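You operate a simulated robot arm through the tools that you are given. There is no shell and no other tool. Be economical: measure what you need, move in short steps, check, and stop when the job is done.

You run a simulated robot arm. Do the job below in one go: nothing can be reset, and whatever is moved stays where it is left.

JOB
Put the teal barrel on top of the white crane. Set the red lever of the short track to ROLL. Set the blue lever of the cold bay to GRIP. Set the orange lever of the short track to LOCK. Press the yellow part button two times. Do these in any order. The red lever of the short track goes to its stop. The blue lever of the cold bay goes to its stop. The orange lever of the short track goes to its stop.

It is judged by the outcome, as a careful person would: the job done as asked, and still so three seconds after it is handed in. It fails if anything else is knocked over, pushed out of place, dropped, spilled or broken.

ROBOT AND FRAMES
A 7-joint arm with a two-finger gripper, fixed in place. Base frame: the origin is at the foot of the arm, x ahead of it, y to its left, z up; the work surface is at about z = 0. Lengths are in m, angles in degrees, forces in N, time in s.
With the tool pointing down near the work surface it reaches from about 0.26 to 0.6 m from the base axis. Its first joint turns from -143.0 to 143.0 degrees. Payload 1.08 kg.
The tool frame sits at the grasp point between the pads (the TCP): z along the fingers, y along the line on which they close. The tips reach 0.016 m beyond it. Largest opening 0.088 m; the body of the gripper starts 0.058 m behind the TCP.
Orientation is that of the tool frame in the base frame, as a unit quaternion [w, x, y, z]. With the fingers straight down and closing along the base's y, the tool's x points along the base's -x, its y along +y and its z along -z.

CONTROLS
- The arm moves only by the tool servo_tool. Its argument "series" is one flat list of numbers, 7 for each row, row after row: the shift along the tool's x, y, z in m, then the turn, a rotation vector about the tool's x, y, z in degrees, then the opening, from 0 (shut) to 1 (fully open). In form: [x, y, z, wx, wy, wz, claw, x, y, z, wx, wy, wz, claw, ...]. A call has 1 to 12 rows; each row shifts and turns the commanded pose from where the row before left it, along the tool's axes as they then stand. A row lasts 0.2 s, in which the tool goes at most 0.05 m and 8.6 degrees; a call with a longer step from one row to the next is refused whole, and so is a gripper value outside its range. A pose out of reach is approached as far as the arm can. The call stops where the force on the tool passes 40 N (or 10 N more than at its start, if that is more) or the arm is blocked; 0.2 s more then pass. The fingers move at their own pace and stop on an object; they squeeze with about 20 N. The grip force told is the motor's: it shows also when the fingers shut on nothing. Time passes only in rows, and 0.2 s behind the last, so rows that do not move let the fingers close. It gives the time, the measured TCP pose, the force on the tool (base axes), the opening and the grip force at its end, in the units of the frame above (readings bear some noise), with the torque about the TCP (base axes, N m) and any sound that the robot's microphone picked up, and new pictures: "views" is both (left out), scene, wrist or none.
- Cameras (640 x 400 px; columns grow to the right, rows downward): "scene" is fixed at [0.05, -0.6494, 0.7603]; the picture's right is [0.91, -0.41, 0.00], its down [-0.24, -0.54, -0.81] and it looks along [0.33, 0.74, -0.59] (base axes); focal length 338 px, centre (320, 200). "wrist" rides on the gripper at [0.082, -0.008, -0.092] in the tool frame; the picture's right is [0.10, 0.99, 0.00], its down [-0.70, 0.07, -0.71] and it looks along [-0.71, 0.07, 0.70] (tool axes); focal length 256 px, centre (320, 200). There is no depth. A picture from a camera that has moved, and an enlarged one, comes with that camera's place and axes in the base frame and with its lens.
- zoom(camera, box): a new picture of the part [left, top, right, bottom] of that camera's present view, enlarged. The clock stands still meanwhile.
- hand_in(): hands the job in; it is judged then, once.

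Work in short steps. Places have to be worked out from the pictures, the camera data and where the tool is seen: move nearer, look again, correct. Check each grasp and each placing, and mend what went wrong. You have 120 turns and 200 pictures in all, those below and enlarged ones among them. Open the gripper and draw the arm clear of the work before you hand the job in, unless the task says otherwise; then end with one line.

The tools are called after "Request:" by a JSON object that holds its "method" and its "body". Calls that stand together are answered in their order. servo_tool: Moves the arm, as the interface text tells. Its arguments: {"type":"object","properties":{"series":{"type":"array"},"views":{"type":"string","enum":["both","scene","wrist","none"]}},"required":["series"]} The other tools are called the same way: zoom (camera, box) takes an enlarged picture of a part of a camera's view; hand_in () hands the job in.

At the start:

```text
t: 0.0
position: [0.3664, 0.0771, 0.3115]
orientation: [0.0, -0.001, 1.0, 0.0]
wrist_force: [0.6, 0.5, 0.3]
wrist_torque: [0.01, 0.03, -0.01]
finger_gap: 0.0878
gripper_force: 0.1
```

scene: 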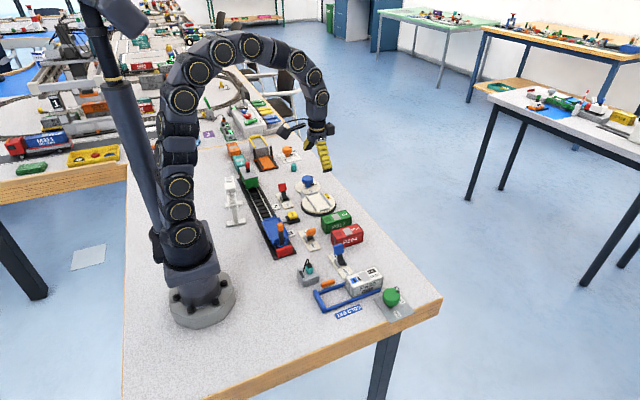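
wrist: 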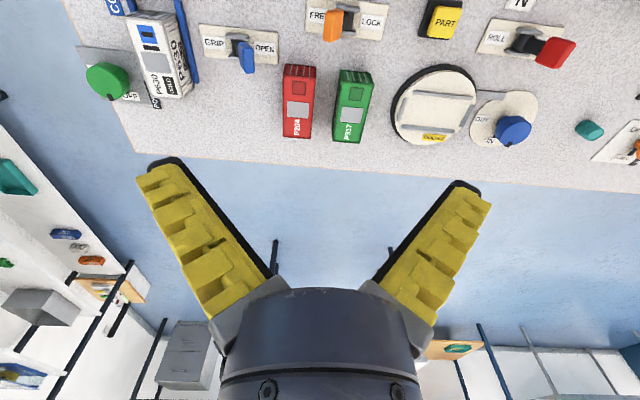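

The start pictures show the layout roughly; I enlarge the scene to read labels and find objects.

Request:
{"method": "zoom", "body": {"camera": "scene", "box": [200, 130, 360, 230]}}

Request:
{"method": "zoom", "body": {"camera": "scene", "box": [260, 220, 420, 320]}}

Request:
{"method": "zoom", "body": {"camera": "wrist", "box": [60, 0, 350, 180]}}

Request:
{"method": "zoom", "body": {"camera": "wrist", "box": [350, 0, 640, 180]}}

```text
4.00 times, centred on (280, 180) of scene
camera zoom: at [0.05, -0.6494, 0.7603], right [0.91, -0.41, 0.0], down [-0.24, -0.54, -0.81], along [0.33, 0.74, -0.59], focal length 1354 px, centre (480, 280)
```

zoom: 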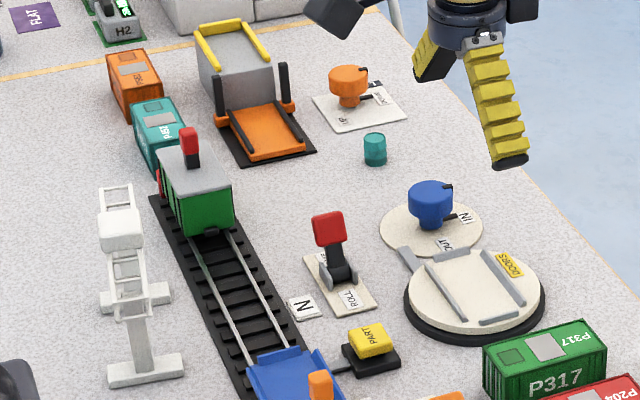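

```text
4.00 times, centred on (340, 270) of scene
camera zoom: at [0.05, -0.6494, 0.7603], right [0.91, -0.41, 0.0], down [-0.24, -0.54, -0.81], along [0.33, 0.74, -0.59], focal length 1354 px, centre (240, -80)
```

zoom: 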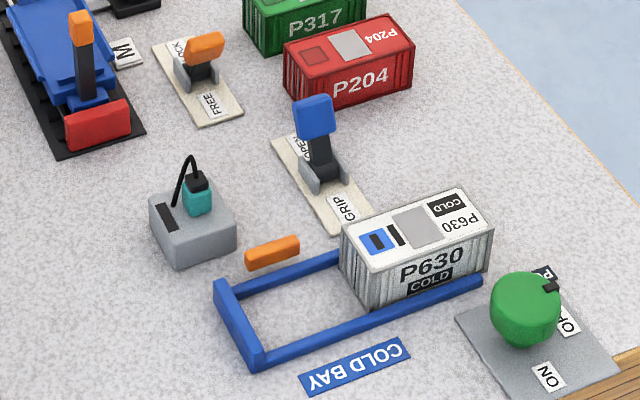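

```text
2.21 times, centred on (205, 90) of wrist
camera zoom: at [0.2846, 0.069, 0.4023], right [-0.1, 0.99, 0.0], down [0.7, 0.07, 0.71], along [0.71, 0.07, -0.7], focal length 565 px, centre (574, 443)
```

zoom: 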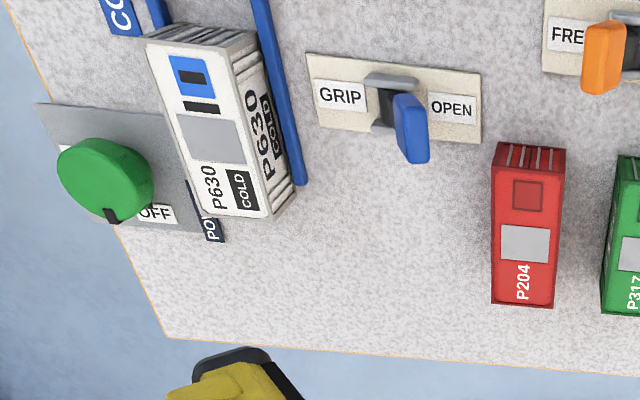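

```text
2.21 times, centred on (495, 90) of wrist
camera zoom: at [0.2846, 0.069, 0.4023], right [-0.1, 0.99, 0.0], down [0.7, 0.07, 0.71], along [0.71, 0.07, -0.7], focal length 565 px, centre (-66, 443)
```

zoom: 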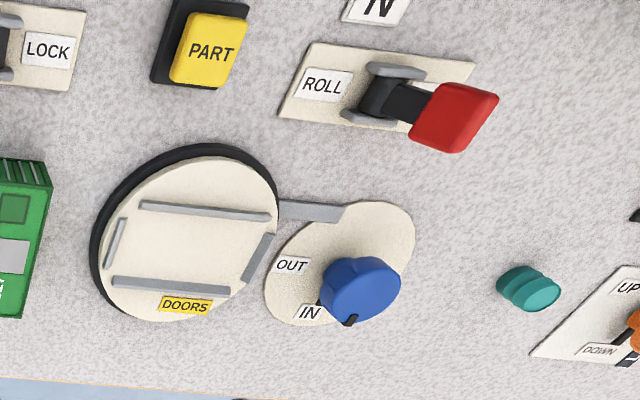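

The orange knob comes out near (0.351, 0.089, 0.06), leaning toward FREE (-y); LOCK is at +y. I close the fingers and come down on its -y side, staying above it for a look.

Request:
{"method": "servo_tool", "body": {"series": [0.004, -0.008, 0.035, 0, 0, 0, 0, 0.004, -0.008, 0.035, 0, 0, 0, 0, 0.004, -0.008, 0.035, 0, 0, 0, 0, 0.004, -0.008, 0.035, 0, 0, 0, 0]}}

```text
t: 1.0
position: [0.3504, 0.0452, 0.1719]
orientation: [0.0, 0.0, 1.0, 0.0]
wrist_force: [0.5, 0.6, -0.1]
wrist_torque: [0.01, 0.03, -0.02]
finger_gap: 0.0002
gripper_force: 19.2
camera wrist: at [0.2698, 0.0371, 0.2624], right [-0.1, 0.99, 0.0], down [0.7, 0.07, 0.71], along [0.7, 0.07, -0.71], focal length 256 px, centre (320, 200)
```

scene: 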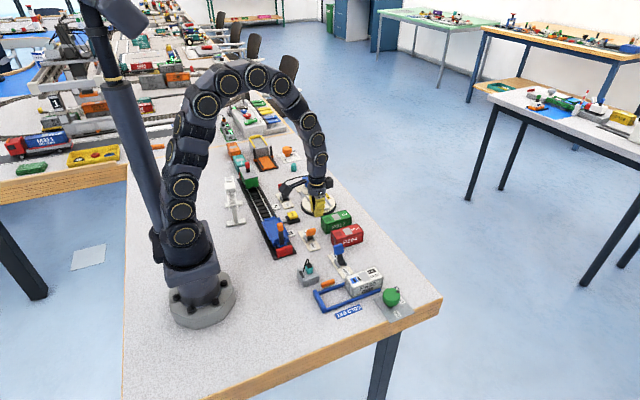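
wrist: 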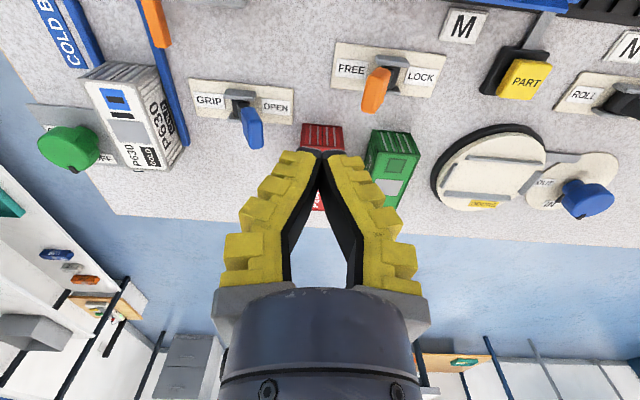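

Fresh view puts the orange knob at about (0.350, 0.089), pivot y≈0.107. I descend beside it with tips at z≈0.04, then push toward +y.

Request:
{"method": "servo_tool", "body": {"series": [0, 0, 0.04, 0, 0, 0, 0, 0, 0, 0.04, 0, 0, 0, 0, 0, 0, 0.036, 0, 0, 0, 0]}}

Request:
{"method": "servo_tool", "body": {"series": [0, 0.01, 0, 0, 0, 0, 0, 0, 0.01, 0, 0, 0, 0, 0, 0, 0.01, 0, 0, 0, 0, 0, 0, 0.01, 0, 0, 0, 0, 0]}}

```text
t: 1.8
position: [0.3508, 0.0458, 0.0556]
orientation: [0.0, -0.001, 1.0, 0.0]
wrist_force: [0.9, 0.2, 1.0]
wrist_torque: [-0.01, 0.01, 0.03]
finger_gap: 0.0
gripper_force: 19.9
camera wrist: at [0.2689, 0.0361, 0.1458], right [-0.1, 0.99, 0.0], down [0.7, 0.07, 0.71], along [0.71, 0.07, -0.71], focal length 256 px, centre (320, 200)
```

scene: 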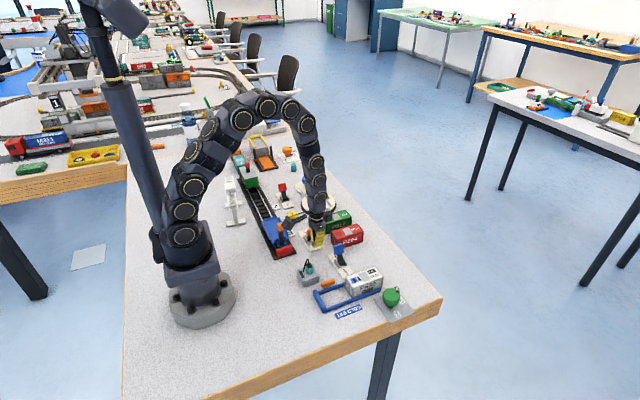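
wrist: 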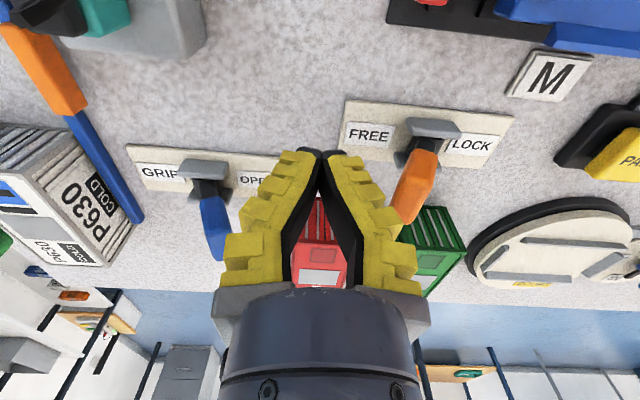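

```text
t: 2.9
position: [0.3492, 0.0866, 0.0568]
orientation: [0.001, -0.001, 1.0, 0.0]
wrist_force: [-6.4, -2.1, 16.3]
wrist_torque: [0.33, -0.05, 0.14]
finger_gap: 0.0
gripper_force: 20.6
stopped in row 4: the force on the tool passed its limit at 43 N (the readings are from after the stop); the commanded pose is now the measured one
camera wrist: at [0.2693, 0.077, 0.147], right [-0.1, 0.99, 0.0], down [0.7, 0.07, 0.71], along [0.71, 0.07, -0.7], focal length 256 px, centre (320, 200)
```

scene: 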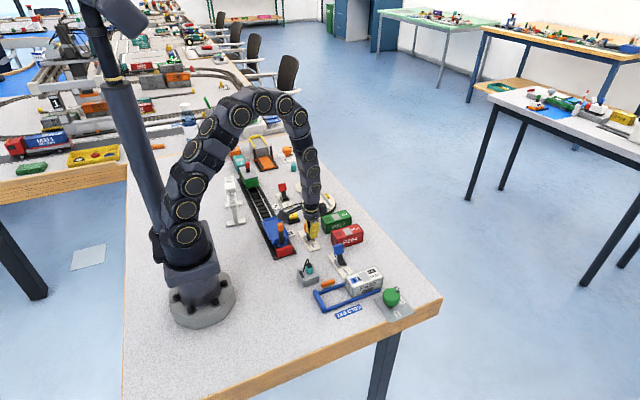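
wrist: 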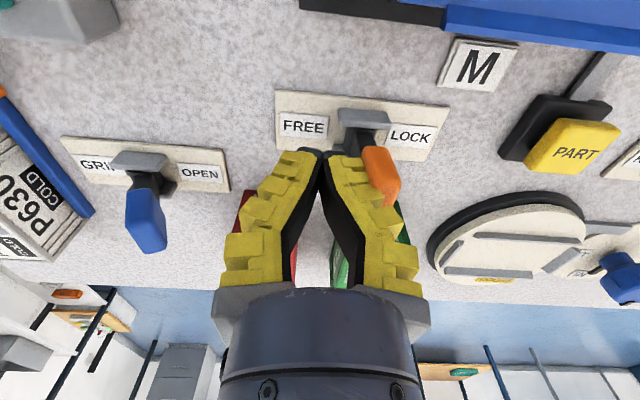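

It moved some, then hit 43 N; I look closely at whether the tip is against the bracket or the lever.

Request:
{"method": "zoom", "body": {"camera": "wrist", "box": [260, 80, 460, 230]}}

Request:
{"method": "zoom", "body": {"camera": "scene", "box": [280, 200, 360, 260]}}

```text
2.67 times, centred on (360, 155) of wrist
camera zoom: at [0.2693, 0.077, 0.147], right [-0.1, 0.99, 0.0], down [0.7, 0.07, 0.71], along [0.71, 0.07, -0.7], focal length 683 px, centre (213, 320)
```

zoom: 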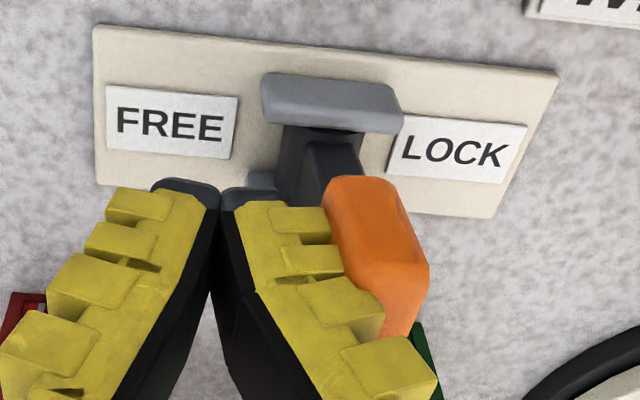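

```text
6.67 times, centred on (320, 230) of scene
camera zoom: at [0.05, -0.6494, 0.7603], right [0.91, -0.41, 0.0], down [-0.24, -0.54, -0.81], along [0.33, 0.74, -0.59], focal length 2256 px, centre (320, 0)
```

zoom: 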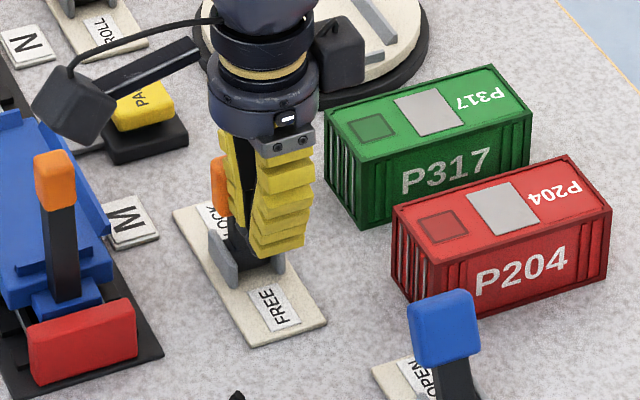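

The lever is about upright and the tip is low near the bracket. I back off slightly, raise 13 mm to push on the knob, and push on.

Request:
{"method": "servo_tool", "body": {"series": [0, -0.006, 0, 0, 0, 0, 0, 0, 0, -0.013, 0, 0, 0, 0, 0, 0.01, 0, 0, 0, 0, 0, 0, 0.008, 0, 0, 0, 0, 0, 0, 0.008, 0, 0, 0, 0, 0, 0, 0.008, 0, 0, 0, 0, 0], "views": "wrist"}}

```text
t: 4.3
position: [0.351, 0.1078, 0.0696]
orientation: [-0.001, 0.001, 1.0, -0.001]
wrist_force: [0.1, -18.3, 6.3]
wrist_torque: [-0.09, 0.0, -0.01]
finger_gap: 0.0
gripper_force: 20.3
stopped in row 6: the force on the tool passed its limit at 48 N (the readings are from after the stop); the commanded pose is now the measured one
camera wrist: at [0.2688, 0.0994, 0.1599], right [-0.1, 0.99, 0.0], down [0.7, 0.07, 0.71], along [0.71, 0.07, -0.7], focal length 256 px, centre (320, 200)
```

wrist: 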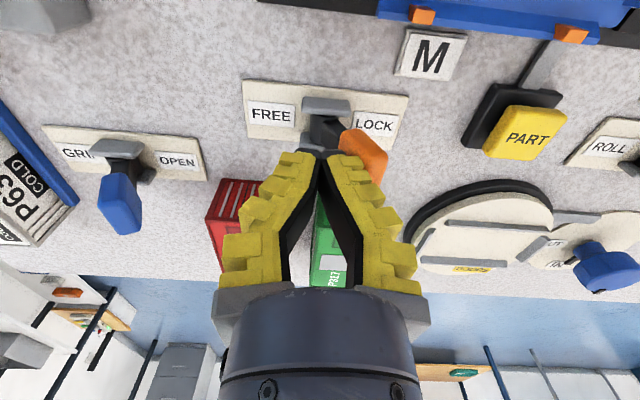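

48 N at y=0.108, probably the stop (orange blocks now show at the wagon). I back off and rise to check the lever.

Request:
{"method": "servo_tool", "body": {"series": [0, -0.012, 0, 0, 0, 0, 0, 0, -0.01, -0.03, 0, 0, 0, 0, 0, -0.01, -0.04, 0, 0, 0, 0]}}

Request:
{"method": "zoom", "body": {"camera": "wrist", "box": [220, 20, 480, 180]}}

Request:
{"method": "zoom", "body": {"camera": "scene", "box": [260, 190, 360, 260]}}

```text
t: 5.1
position: [0.3496, 0.0791, 0.1397]
orientation: [0.0, 0.0, 1.0, -0.001]
wrist_force: [-0.2, 0.2, -0.1]
wrist_torque: [0.0, -0.03, 0.01]
finger_gap: 0.0
gripper_force: 19.6
camera wrist: at [0.268, 0.0705, 0.2301], right [-0.1, 0.99, 0.0], down [0.7, 0.07, 0.71], along [0.71, 0.07, -0.71], focal length 256 px, centre (320, 200)
```

scene: 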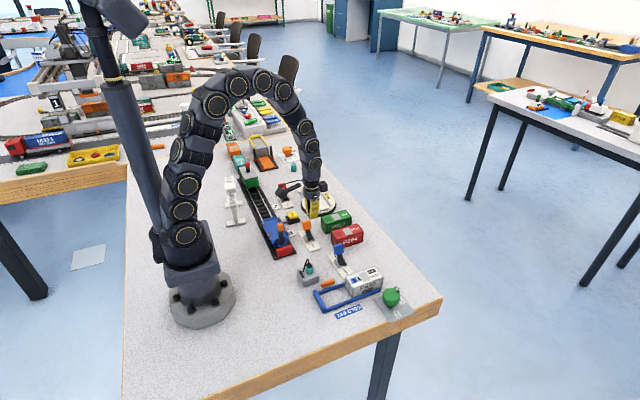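
wrist: 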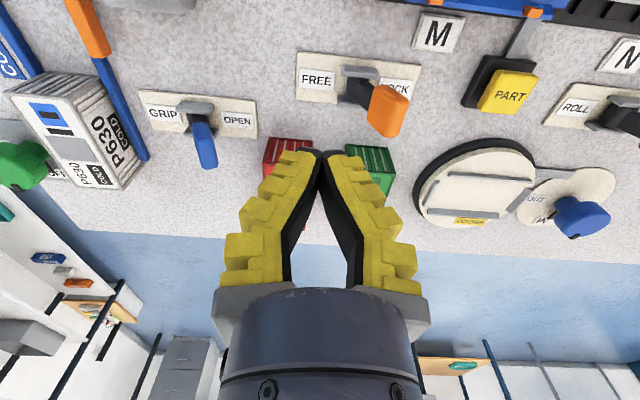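

```text
2.46 times, centred on (350, 100) of wrist
camera zoom: at [0.268, 0.0705, 0.2301], right [-0.1, 0.99, 0.0], down [0.7, 0.07, 0.71], along [0.71, 0.07, -0.71], focal length 630 px, centre (246, 446)
```

zoom: 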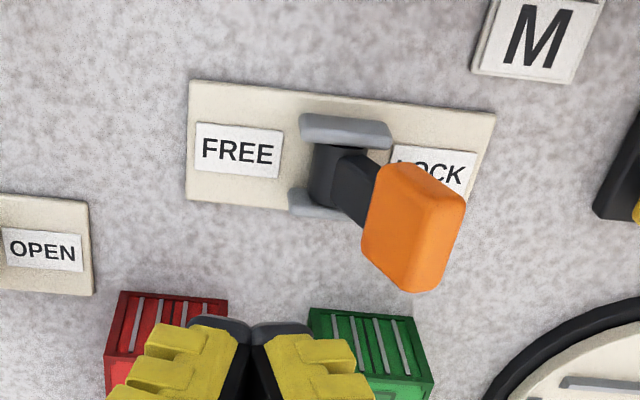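

```text
5.71 times, centred on (310, 225) of scene
camera zoom: at [0.05, -0.6494, 0.7603], right [0.91, -0.41, 0.0], down [-0.24, -0.54, -0.81], along [0.33, 0.74, -0.59], focal length 1934 px, centre (377, 57)
```

zoom: 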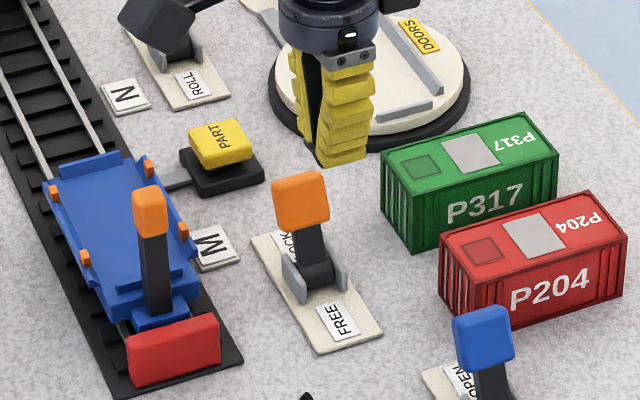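

Orange lever is over at LOCK, leaning symmetrically to its start. Blue knob is at about (0.394, -0.009); the red container's near end is at about (0.404, 0.052), so I come down at (0.388, 0.02) and then push toward -y (GRIP).

Request:
{"method": "servo_tool", "body": {"series": [-0.0192, -0.0296, 0, 0, 0, 0, 0, -0.0192, -0.0296, 0, 0, 0, 0, 0, 0, 0, 0.035, 0, 0, 0, 0], "views": "wrist"}}

```text
t: 5.9
position: [0.3886, 0.0177, 0.1041]
orientation: [0.001, -0.001, 1.0, -0.001]
wrist_force: [0.3, 1.4, -1.4]
wrist_torque: [0.02, 0.0, 0.01]
finger_gap: 0.0001
gripper_force: 19.9
camera wrist: at [0.308, 0.0088, 0.1953], right [-0.1, 0.99, 0.0], down [0.7, 0.07, 0.71], along [0.71, 0.07, -0.71], focal length 256 px, centre (320, 200)
```

wrist: 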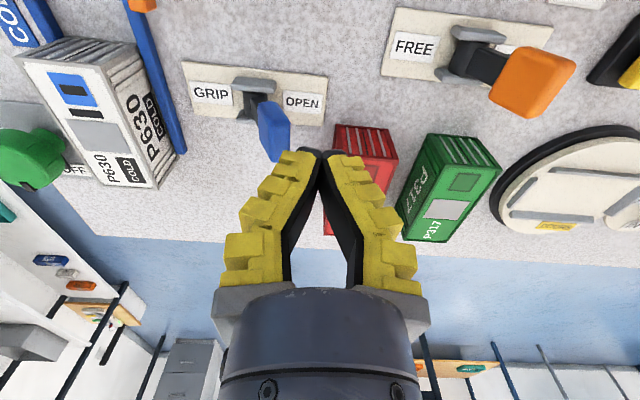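

The red container's corner is at about (0.389, 0.026), so I shift a little -y and -x before going down, keeping the tips above container height.

Request:
{"method": "servo_tool", "body": {"series": [0.006, -0.005, 0.016, 0, 0, 0, 0, 0, 0, 0.016, 0, 0, 0, 0]}}

Request:
{"method": "zoom", "body": {"camera": "wrist", "box": [220, 60, 420, 200]}}

```text
t: 6.5
position: [0.3823, 0.0138, 0.0741]
orientation: [0.001, 0.0, 1.0, -0.001]
wrist_force: [-5.6, 7.7, 18.3]
wrist_torque: [-0.26, 0.0, -0.06]
finger_gap: 0.0001
gripper_force: 19.7
camera wrist: at [0.3008, 0.005, 0.1636], right [-0.1, 0.99, 0.0], down [0.7, 0.07, 0.71], along [0.71, 0.07, -0.7], focal length 256 px, centre (320, 200)
```

scene: 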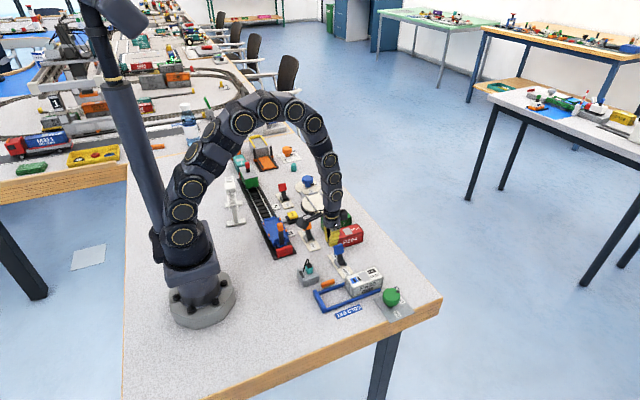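
wrist: 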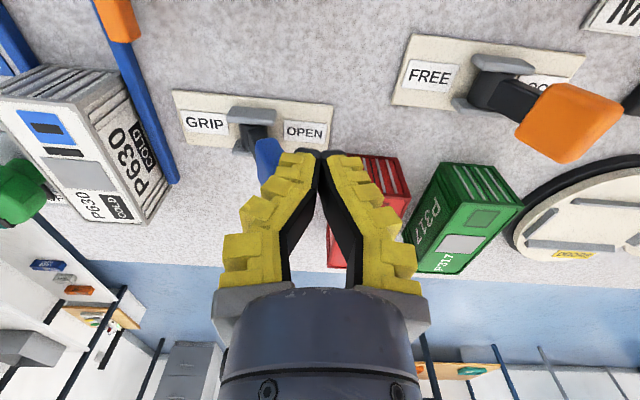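

```text
2.86 times, centred on (320, 130) of wrist
camera zoom: at [0.3008, 0.005, 0.1636], right [-0.1, 0.99, 0.0], down [0.7, 0.07, 0.71], along [0.71, 0.07, -0.7], focal length 731 px, centre (320, 400)
```

zoom: 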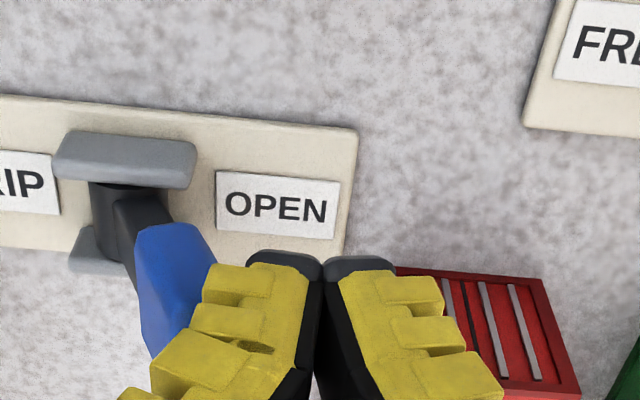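

There's 18 N upward with +y: the finger's outer face already touches the blue knob. I push toward -y at this height.

Request:
{"method": "servo_tool", "body": {"series": [0, -0.006, -0.002, 0, 0, 0, 0, 0, -0.008, 0, 0, 0, 0, 0, 0, -0.008, 0, 0, 0, 0, 0, 0, -0.008, 0, 0, 0, 0, 0, 0, -0.008, 0, 0, 0, 0, 0, 0, -0.008, 0, 0, 0, 0, 0]}}

```text
t: 7.0
position: [0.3824, 0.0045, 0.0772]
orientation: [0.002, -0.001, 1.0, -0.002]
wrist_force: [-2.2, 3.9, 7.7]
wrist_torque: [-0.09, 0.05, -0.03]
finger_gap: 0.0
gripper_force: 20.0
stopped in row 2: the force on the tool passed its limit at 46 N (the readings are from after the stop); the commanded pose is now the measured one
camera wrist: at [0.3012, -0.0028, 0.167], right [-0.1, 0.99, 0.0], down [0.7, 0.07, 0.71], along [0.71, 0.07, -0.7], focal length 256 px, centre (320, 200)
```

scene: 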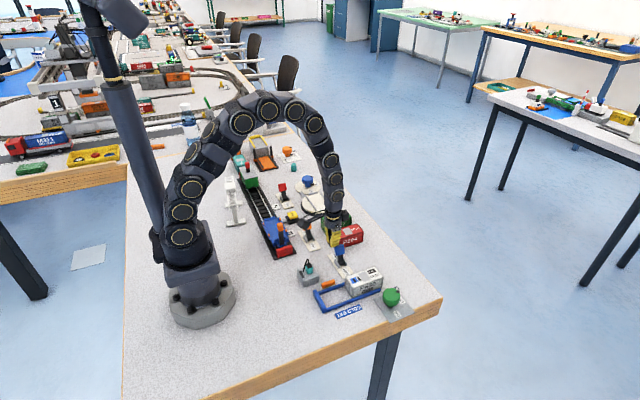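
wrist: 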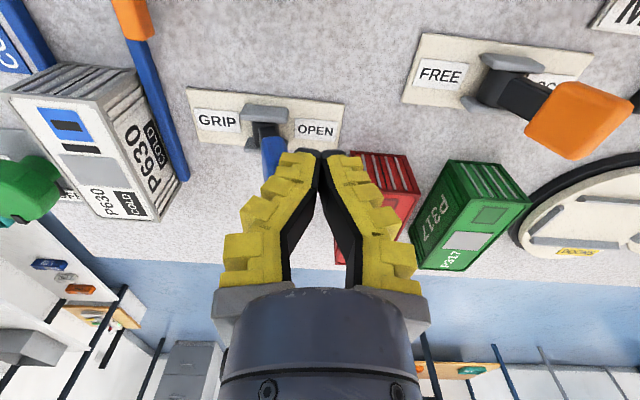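

The sloped finger is riding on the knob's top, so pushing this way is poor. I rise, turn the tool 90° and will instead grip the knob across x and carry it over.

Request:
{"method": "servo_tool", "body": {"series": [0, 0.003, -0.03, 0, 0, 0, 0, 0, 0, -0.04, 0, 0, 8.2, 0, 0, 0, 0, 0, 0, 8.2, 0.3, 0, 0, 0, 0, 0, 8.2, 0.5, 0, 0, 0, 0, 0, 8.2, 0.5, 0, 0, 0, 0, 0, 8.2, 0.5, 0, 0, 0, 0, 0, 8.2, 0.5, 0, 0, 0, 0, 0, 8.2, 0.5, 0, 0, 0, 0, 0, 8.2, 0.5, 0, 0, 0, 0, 0, 8.2, 0.5, 0, 0, 0, 0, 0, 8.2, 0.5, 0, 0, 0, 0, 0, 8, 0.5]}}

```text
t: 9.6
position: [0.383, 0.0087, 0.1459]
orientation: [0.002, 0.708, 0.706, 0.0]
wrist_force: [0.0, 0.9, -0.8]
wrist_torque: [0.01, 0.04, -0.04]
finger_gap: 0.0486
gripper_force: 3.7
camera wrist: at [0.3743, 0.0907, 0.2362], right [0.99, 0.1, 0.0], down [0.07, -0.7, 0.71], along [0.07, -0.71, -0.7], focal length 256 px, centre (320, 200)
```

scene: 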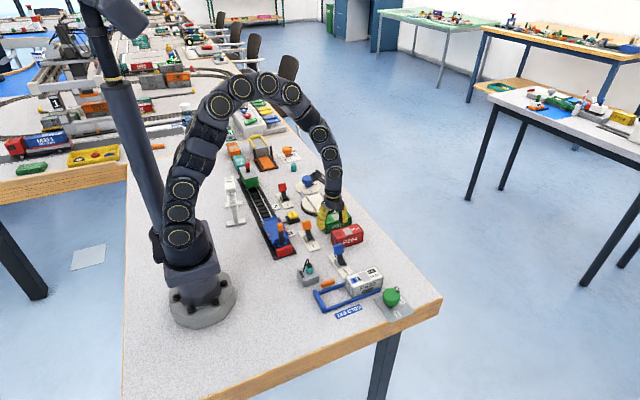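
wrist: 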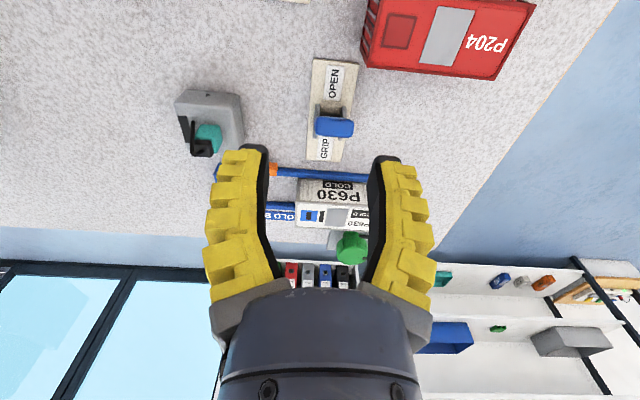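

Knob is at about (0.395, -0.011) and roughly 0.03 wide. I move over it, opening a bit more, and go down to z≈0.06 astride it.

Request:
{"method": "servo_tool", "body": {"series": [-0.0197, 0.012, 0, 0, 0, 0, 0.65, 0, 0, 0.03, 0, 0, 0, 0.65, 0, 0, 0.028, 0, 0, 0, 0.65, 0, 0, 0.028, 0, 0, 0, 0.65]}}

Request:
{"method": "zoom", "body": {"camera": "wrist", "box": [220, 60, 420, 200]}}

```text
t: 10.6
position: [0.393, -0.0126, 0.0605]
orientation: [0.002, 0.707, 0.707, 0.0]
wrist_force: [0.8, 0.0, 0.4]
wrist_torque: [-0.04, -0.05, 0.0]
finger_gap: 0.0611
gripper_force: 2.8
camera wrist: at [0.3854, 0.0699, 0.1508], right [0.99, 0.1, 0.0], down [0.07, -0.7, 0.71], along [0.08, -0.71, -0.7], focal length 256 px, centre (320, 200)
```

scene: 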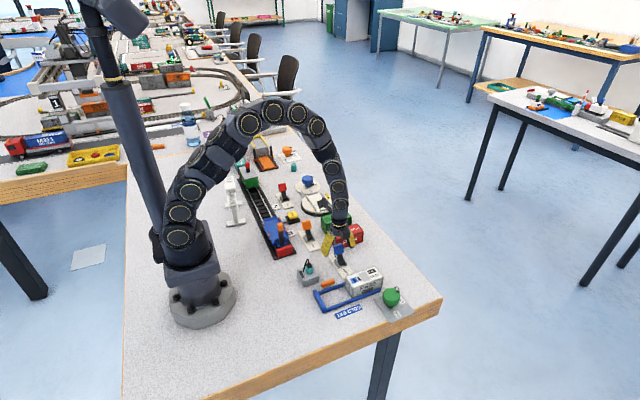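
wrist: 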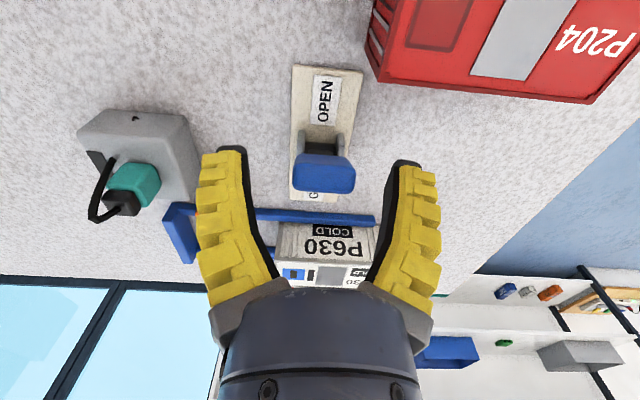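

```text
2.86 times, centred on (320, 130) of wrist
camera zoom: at [0.3854, 0.0699, 0.1508], right [0.99, 0.1, 0.0], down [0.07, -0.7, 0.71], along [0.08, -0.71, -0.7], focal length 731 px, centre (320, 400)
```

zoom: 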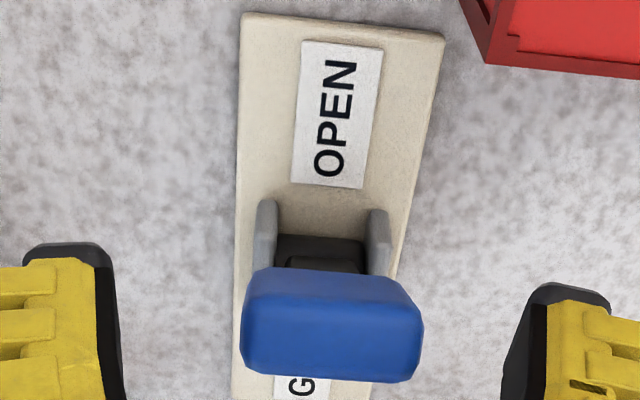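

The knob sits between the fingers; I close on it.

Request:
{"method": "servo_tool", "body": {"series": [0, 0.002, 0, 0, 0, 0, 0.3, 0, 0, 0, 0, 0, 0, 0, 0, 0, 0, 0, 0, 0, 0], "views": "wrist"}}

```text
t: 11.4
position: [0.3947, -0.0125, 0.0614]
orientation: [0.001, 0.707, 0.707, -0.001]
wrist_force: [-11.0, 1.9, 15.7]
wrist_torque: [0.03, 0.15, 0.01]
finger_gap: 0.0231
gripper_force: 22.4
camera wrist: at [0.3873, 0.0701, 0.1511], right [0.99, 0.1, 0.0], down [0.07, -0.7, 0.71], along [0.07, -0.71, -0.7], focal length 256 px, centre (320, 200)
```

wrist: 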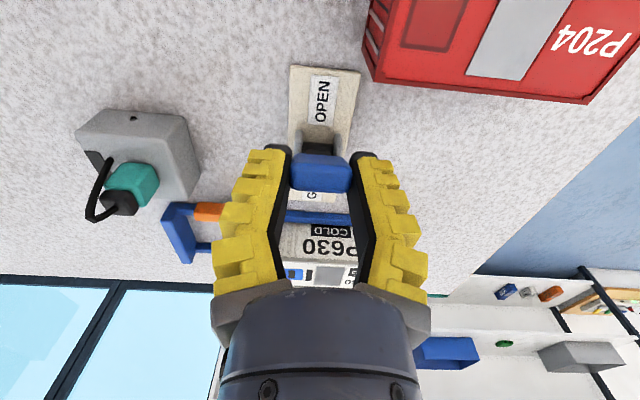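

Knob gripped (gap 0.023). I carry it toward -y along its small arc, watching the force.

Request:
{"method": "servo_tool", "body": {"series": [-0.008, 0, -0.002, 0, 0, 0, 0, -0.008, 0, -0.001, 0, 0, 0, 0, -0.008, 0, 0, 0, 0, 0, 0, -0.008, 0, 0.001, 0, 0, 0, 0, -0.008, 0, 0.002, 0, 0, 0, 0, -0.006, 0, 0.002, 0, 0, 0, 0]}}

```text
t: 12.8
position: [0.3977, -0.0581, 0.0578]
orientation: [0.002, 0.707, 0.707, 0.001]
wrist_force: [-0.2, 0.5, -0.2]
wrist_torque: [0.01, -0.01, -0.04]
finger_gap: 0.0002
gripper_force: 21.7
camera wrist: at [0.3892, 0.0242, 0.1491], right [0.99, 0.1, 0.01], down [0.07, -0.7, 0.71], along [0.08, -0.71, -0.7], focal length 256 px, centre (320, 200)
```

scene: 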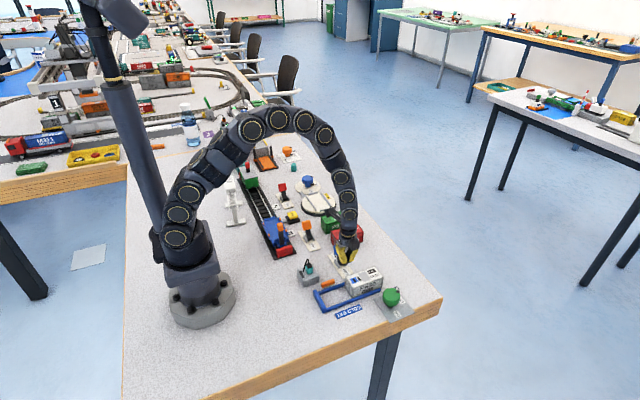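
wrist: 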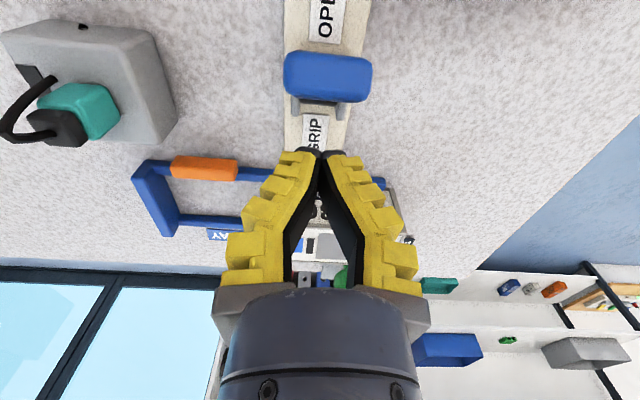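

The grip slipped off; the lever is stiff. With this orientation the finger side is flat in y, so I go up and over to the knob's +y side, which leaves about 3 cm before the container.

Request:
{"method": "servo_tool", "body": {"series": [0, 0, -0.04, 0, 0, 0, 0, 0.01, -0.003, -0.02, 0, 0, 0, 0, 0.033, -0.003, 0, 0, 0, 0, 0, 0.031, -0.002, 0, 0, 0, 0, 0, 0, 0, 0.025, 0, 0, 0, 0], "views": "wrist"}}

```text
t: 14.0
position: [0.3871, 0.0187, 0.0911]
orientation: [0.001, 0.707, 0.707, 0.0]
wrist_force: [-0.4, 0.4, 0.1]
wrist_torque: [-0.01, -0.01, 0.02]
finger_gap: 0.0
gripper_force: 21.6
camera wrist: at [0.38, 0.0995, 0.182], right [0.99, 0.1, 0.0], down [0.07, -0.7, 0.71], along [0.08, -0.71, -0.7], focal length 256 px, centre (320, 200)
```

wrist: 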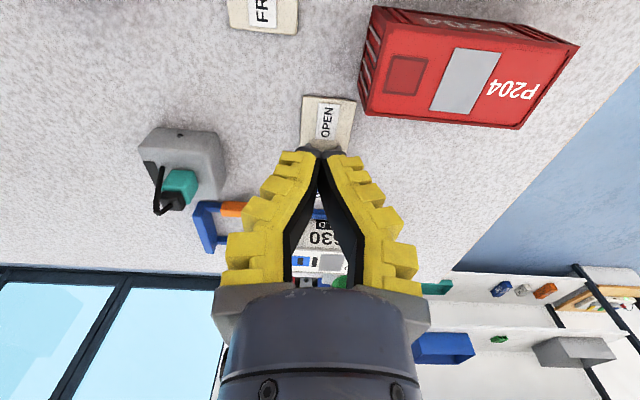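

Tips are clear of the container (its edge at y≈0.034, x>0.41). I descend to z≈0.066 and push toward -y.

Request:
{"method": "servo_tool", "body": {"series": [-0.002, 0.003, 0.013, 0, 0, 0, 0, 0, 0, 0.012, 0, 0, 0, 0], "views": "none"}}

Request:
{"method": "servo_tool", "body": {"series": [-0.008, 0, 0, 0, 0, 0, 0, -0.008, 0, 0, 0, 0, 0, 0, -0.008, 0, 0, 0, 0, 0, 0, -0.008, 0, 0, 0, 0, 0, 0, -0.008, 0, 0, 0, 0, 0, 0, -0.008, 0, 0, 0, 0, 0, 0]}}

```text
t: 14.6
position: [0.3914, 0.0142, 0.0659]
orientation: [0.002, 0.707, 0.707, 0.001]
wrist_force: [-0.1, 0.4, -0.6]
wrist_torque: [0.0, 0.0, -0.05]
finger_gap: 0.0
gripper_force: 21.8
```

```text
t: 16.0
position: [0.3908, -0.0325, 0.0686]
orientation: [0.0, 0.706, 0.708, 0.001]
wrist_force: [-0.5, 11.3, 1.0]
wrist_torque: [0.13, 0.04, -0.02]
finger_gap: 0.0061
gripper_force: 22.6
camera wrist: at [0.3834, 0.0488, 0.1584], right [0.99, 0.1, 0.0], down [0.07, -0.7, 0.71], along [0.07, -0.71, -0.7], focal length 256 px, centre (320, 200)
```

scene: 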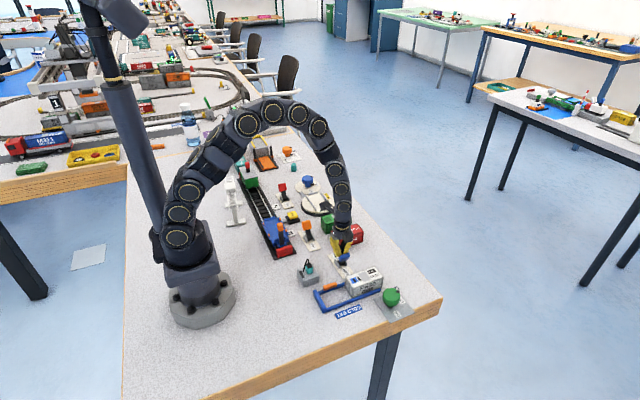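
wrist: 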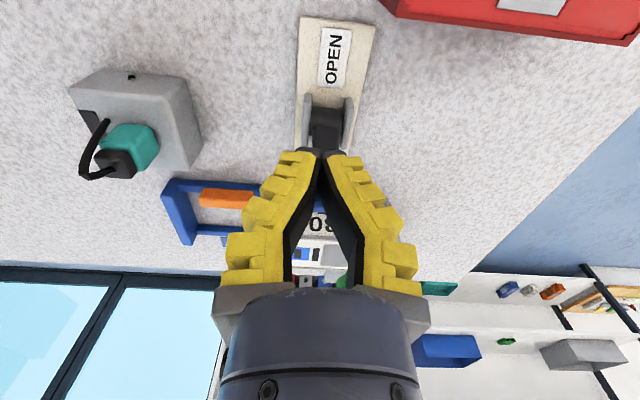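

The lever is moving over (finger now past the pivot); I continue until it stops.

Request:
{"method": "servo_tool", "body": {"series": [-0.005, 0, 0, 0, 0, 0, 0, -0.005, 0, 0, 0, 0, 0, 0, -0.005, 0, 0, 0, 0, 0, 0], "views": "none"}}

```text
t: 16.5
position: [0.3905, -0.0329, 0.0678]
orientation: [-0.002, 0.707, 0.707, 0.003]
wrist_force: [-1.3, 12.0, 7.1]
wrist_torque: [0.1, -0.03, -0.05]
finger_gap: 0.0057
gripper_force: 22.3
stopped in row 2: the force on the tool passed its limit at 47 N (the readings are from after the stop); the commanded pose is now the measured one
```

Firm stop at 47 N without further motion. I back off and rise to look.

Request:
{"method": "servo_tool", "body": {"series": [0.012, 0, 0, 0, 0, 0, 0, 0.015, 0, -0.03, 0, 0, 0, 0, 0.03, 0, -0.045, 0, 0, 0, 0]}}

Request:
{"method": "zoom", "body": {"camera": "scene", "box": [290, 220, 410, 310]}}

```text
refused: row 3 steps farther than a row can; nothing moved
```

```text
4.44 times, centred on (350, 265) of scene
camera zoom: at [0.05, -0.6494, 0.7603], right [0.91, -0.41, 0.0], down [-0.24, -0.54, -0.81], along [0.33, 0.74, -0.59], focal length 1504 px, centre (187, -89)
```

zoom: 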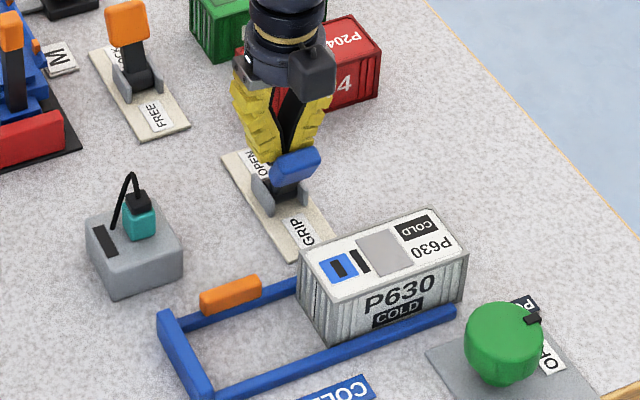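

Blue lever now leans to GRIP. I retreat upward and travel to the red lever's +y side at height.

Request:
{"method": "servo_tool", "body": {"series": [0.012, 0, 0, 0, 0, 0, 0, 0.01, 0, -0.03, 0, 0, 0, 0, 0.01, 0, -0.045, 0, 0, 0, 0, 0.045, -0.005, -0.02, 0, 0, 0, 0, 0.049, -0.005, 0, 0, 0, 0, 0, 0.049, -0.005, 0, 0, 0, 0, 0, 0.049, -0.005, 0, 0, 0, 0, 0, 0.049, -0.005, 0, 0, 0, 0, 0, 0.049, -0.005, 0, 0, 0, 0, 0, 0.049, -0.005, 0, 0, 0, 0, 0, 0.049, -0.005, 0, 0, 0, 0, 0]}}

Request:
{"method": "zoom", "body": {"camera": "scene", "box": [290, 220, 410, 310]}}

```text
t: 18.9
position: [0.3508, 0.3881, 0.1642]
orientation: [-0.001, 0.707, 0.707, 0.001]
wrist_force: [-0.2, -0.2, 0.3]
wrist_torque: [0.01, -0.03, 0.0]
finger_gap: 0.0
gripper_force: 22.3
camera wrist: at [0.343, 0.468, 0.2552], right [0.99, 0.1, 0.0], down [0.07, -0.7, 0.71], along [0.07, -0.7, -0.71], focal length 256 px, centre (320, 200)
```

scene: 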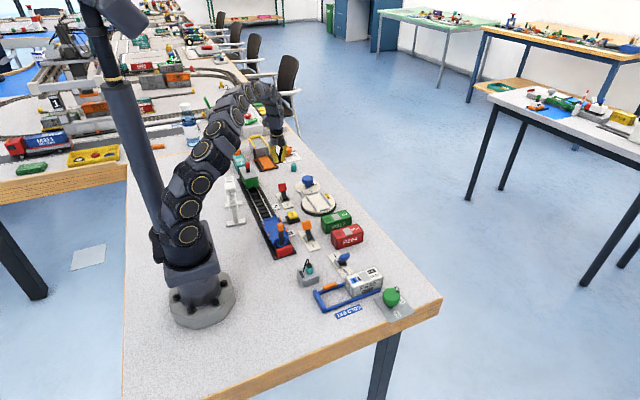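
wrist: 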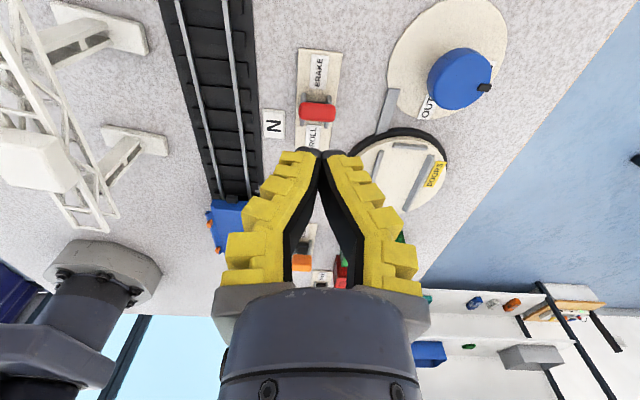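

```text
4.44 times, centred on (350, 265) of scene
camera zoom: at [0.05, -0.6494, 0.7603], right [0.91, -0.41, 0.0], down [-0.24, -0.54, -0.81], along [0.33, 0.74, -0.59], focal length 1504 px, centre (187, -89)
```

zoom: 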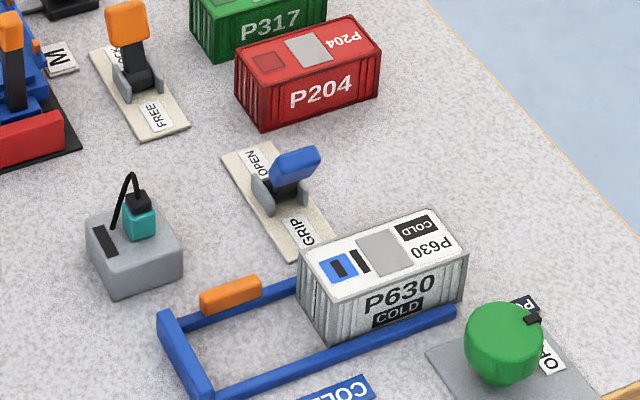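

Blue is confirmed at GRIP. The red knob reads about (0.350, 0.372) leaning to BRAKE, so I shift to y=0.404, descend to z≈0.067, then push -y.

Request:
{"method": "servo_tool", "body": {"series": [0.016, -0.001, 0, 0, 0, 0, 0, 0, 0, 0.045, 0, 0, 0, 0, 0, 0, 0.052, 0, 0, 0, 0], "views": "wrist"}}

```text
refused: row 3 steps farther than a row can; nothing moved
```

Splitting the descent into smaller rows.

Request:
{"method": "servo_tool", "body": {"series": [0.016, -0.001, 0, 0, 0, 0, 0, 0, 0, 0.045, 0, 0, 0, 0, 0, 0, 0.035, 0, 0, 0, 0, 0, 0, 0.017, 0, 0, 0, 0], "views": "wrist"}}

```text
t: 19.9
position: [0.3492, 0.4008, 0.0677]
orientation: [-0.001, 0.706, 0.708, 0.001]
wrist_force: [-0.2, -0.1, 0.3]
wrist_torque: [-0.01, 0.01, -0.01]
finger_gap: 0.0
gripper_force: 22.1
camera wrist: at [0.3413, 0.4826, 0.158], right [0.99, 0.1, 0.0], down [0.07, -0.7, 0.71], along [0.07, -0.7, -0.71], focal length 256 px, centre (320, 200)
```

wrist: 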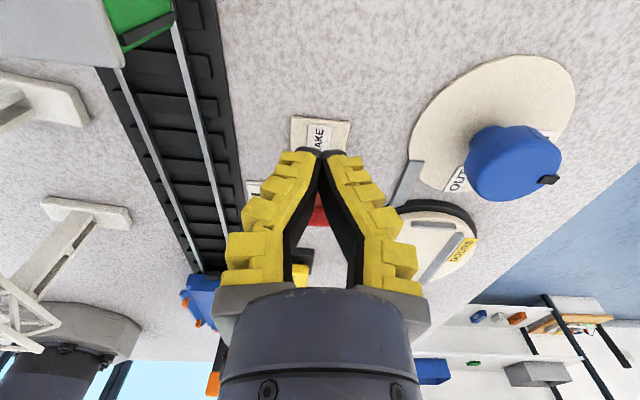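

Clear descent behind the red knob; I push toward -y (ROLL) until the stop.

Request:
{"method": "servo_tool", "body": {"series": [-0.008, 0, 0, 0, 0, 0, 0, -0.008, 0, 0, 0, 0, 0, 0, -0.008, 0, 0, 0, 0, 0, 0, -0.008, 0, 0, 0, 0, 0, 0, -0.008, 0, 0, 0, 0, 0, 0, -0.008, 0, 0, 0, 0, 0, 0, -0.006, 0, 0, 0, 0, 0, 0, -0.006, 0, 0, 0, 0, 0, 0]}}

```text
t: 21.7
position: [0.3506, 0.3464, 0.0695]
orientation: [-0.003, 0.706, 0.708, 0.008]
wrist_force: [0.3, 26.3, 1.9]
wrist_torque: [0.32, 0.04, -0.04]
finger_gap: 0.006
gripper_force: 22.1
camera wrist: at [0.3413, 0.4259, 0.1611], right [0.99, 0.11, 0.01], down [0.07, -0.71, 0.7], along [0.08, -0.69, -0.71], focal length 256 px, centre (320, 200)
```

scene: 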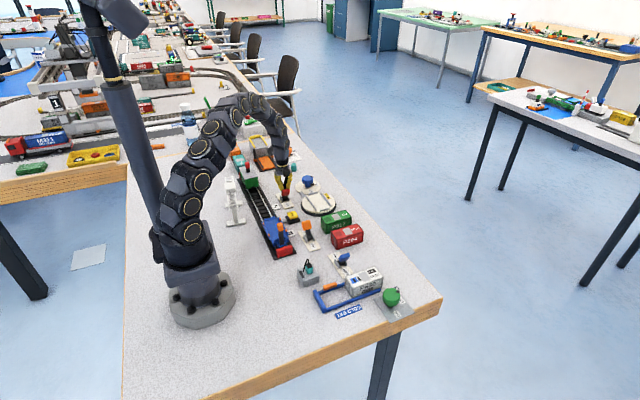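
wrist: 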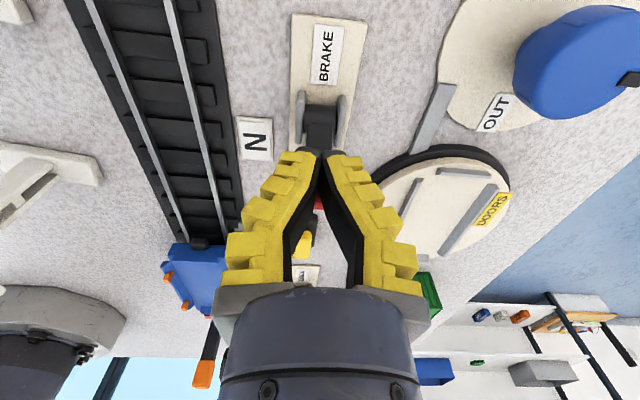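

Force is already 26 N past the pivot; I push a few mm more to make sure of the stop, then retreat.

Request:
{"method": "servo_tool", "body": {"series": [-0.004, 0, 0, 0, 0, 0, 0, -0.004, 0, 0, 0, 0, 0, 0, -0.004, 0, 0, 0, 0, 0, 0], "views": "none"}}

Request:
{"method": "servo_tool", "body": {"series": [0.012, 0, 0, 0, 0, 0, 0, 0.01, 0, -0.03, 0, 0, 0, 0, 0, 0, -0.045, 0, 0, 0, 0]}}

Request:
{"method": "zoom", "body": {"camera": "scene", "box": [220, 140, 360, 230]}}

```text
t: 22.1
position: [0.3501, 0.3468, 0.0711]
orientation: [-0.004, 0.706, 0.708, 0.011]
wrist_force: [-1.0, 5.7, 1.6]
wrist_torque: [0.05, 0.02, -0.05]
finger_gap: 0.006
gripper_force: 22.7
stopped in row 1: the force on the tool passed its limit at 43 N (the readings are from after the stop); the commanded pose is now the measured one
```

```text
t: 22.9
position: [0.3493, 0.3651, 0.1475]
orientation: [-0.003, 0.706, 0.709, 0.009]
wrist_force: [0.3, 0.6, 0.0]
wrist_torque: [-0.01, 0.02, 0.0]
finger_gap: 0.0
gripper_force: 21.4
camera wrist: at [0.3409, 0.4447, 0.2383], right [0.99, 0.11, 0.01], down [0.07, -0.71, 0.7], along [0.08, -0.69, -0.72], focal length 256 px, centre (320, 200)
```

scene: 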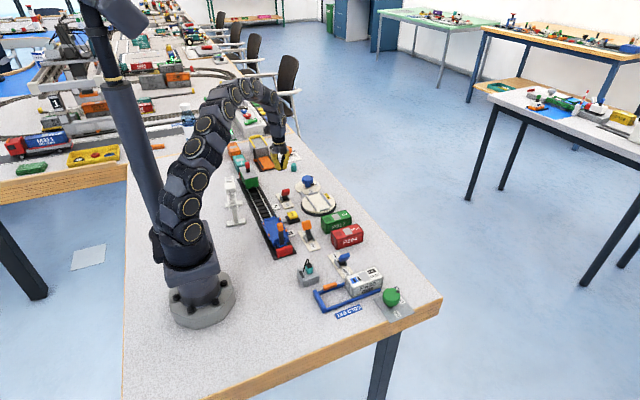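
wrist: 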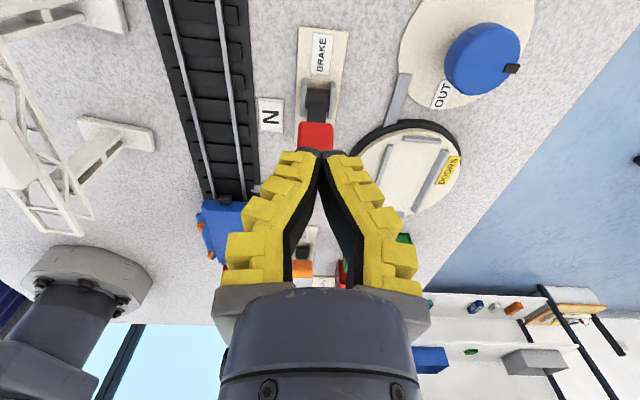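

```text
4.44 times, centred on (290, 185) of scene
camera zoom: at [0.05, -0.6494, 0.7603], right [0.91, -0.41, 0.0], down [-0.24, -0.54, -0.81], along [0.33, 0.74, -0.59], focal length 1504 px, centre (453, 267)
```

zoom: 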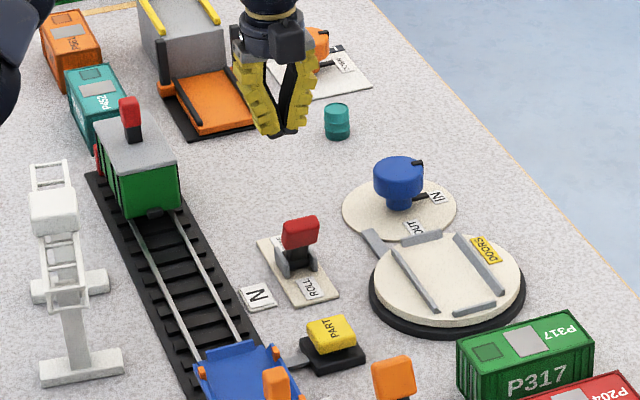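

Red lever now leans to ROLL. The yellow button top is at about (0.339, 0.234); I move over it at safe height, then descend.

Request:
{"method": "servo_tool", "body": {"series": [-0.044, -0.0035, 0, 0, 0, 0, 0, -0.044, -0.0035, 0, 0, 0, 0, 0, -0.043, -0.0035, 0, 0, 0, 0, 0, 0, 0, 0.04, 0, 0, 0, 0, 0, 0, 0.035, 0, 0, 0, 0]}}

Request:
{"method": "zoom", "body": {"camera": "scene", "box": [250, 180, 350, 250]}}

```text
t: 24.1
position: [0.3387, 0.2345, 0.0672]
orientation: [-0.005, 0.706, 0.708, 0.009]
wrist_force: [0.2, 0.4, 0.5]
wrist_torque: [-0.02, 0.03, 0.0]
finger_gap: 0.0001
gripper_force: 21.6
camera wrist: at [0.3309, 0.3141, 0.1602], right [0.99, 0.11, 0.01], down [0.07, -0.71, 0.7], along [0.08, -0.69, -0.72], focal length 256 px, centre (320, 200)
```

scene: 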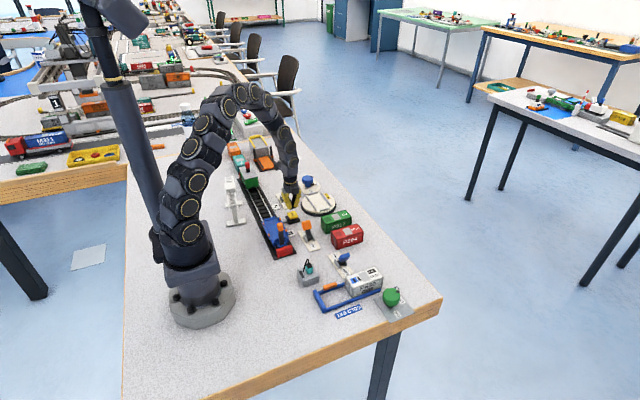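
wrist: 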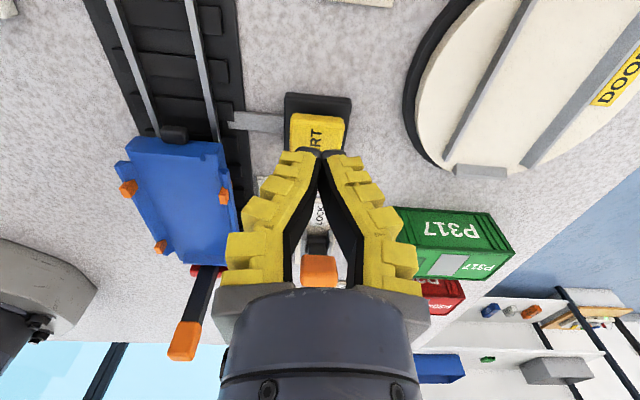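

```text
5.71 times, centred on (300, 215) of scene
camera zoom: at [0.05, -0.6494, 0.7603], right [0.91, -0.41, 0.0], down [-0.24, -0.54, -0.81], along [0.33, 0.74, -0.59], focal length 1934 px, centre (434, 114)
```

zoom: 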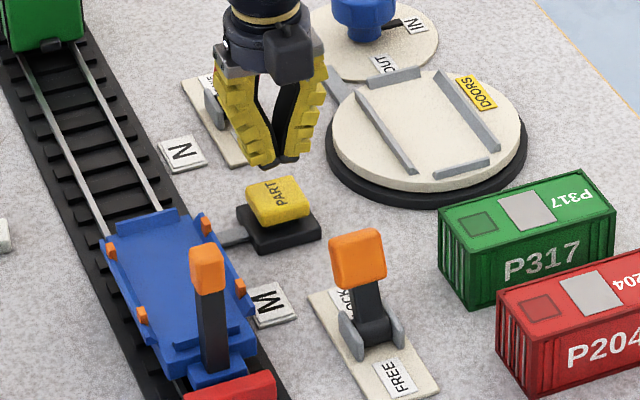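

Tips are just over the button (center about (0.338, 0.238)). I press down in small steps, listening for a click.

Request:
{"method": "servo_tool", "body": {"series": [0.003, 0, 0.008, 0, 0, 0, 0, 0, 0, 0.005, 0, 0, 0, 0, 0, 0, 0.004, 0, 0, 0, 0], "views": "none"}}

```text
t: 24.9
position: [0.3392, 0.2383, 0.0505]
orientation: [-0.004, 0.706, 0.708, 0.009]
wrist_force: [-0.4, -0.1, -0.8]
wrist_torque: [0.0, 0.01, 0.01]
finger_gap: 0.0002
gripper_force: 22.2
```

No contact yet at tip z≈0.034; continue down in 2 mm steps.

Request:
{"method": "servo_tool", "body": {"series": [0, 0, 0.003, 0, 0, 0, 0, 0, 0, 0.002, 0, 0, 0, 0, 0, 0, 0.002, 0, 0, 0, 0], "views": "none"}}

```text
t: 25.7
position: [0.3406, 0.2383, 0.0436]
orientation: [-0.004, 0.706, 0.708, 0.01]
wrist_force: [-0.2, -0.3, 0.5]
wrist_torque: [0.03, 0.01, 0.01]
finger_gap: 0.0001
gripper_force: 22.6
```

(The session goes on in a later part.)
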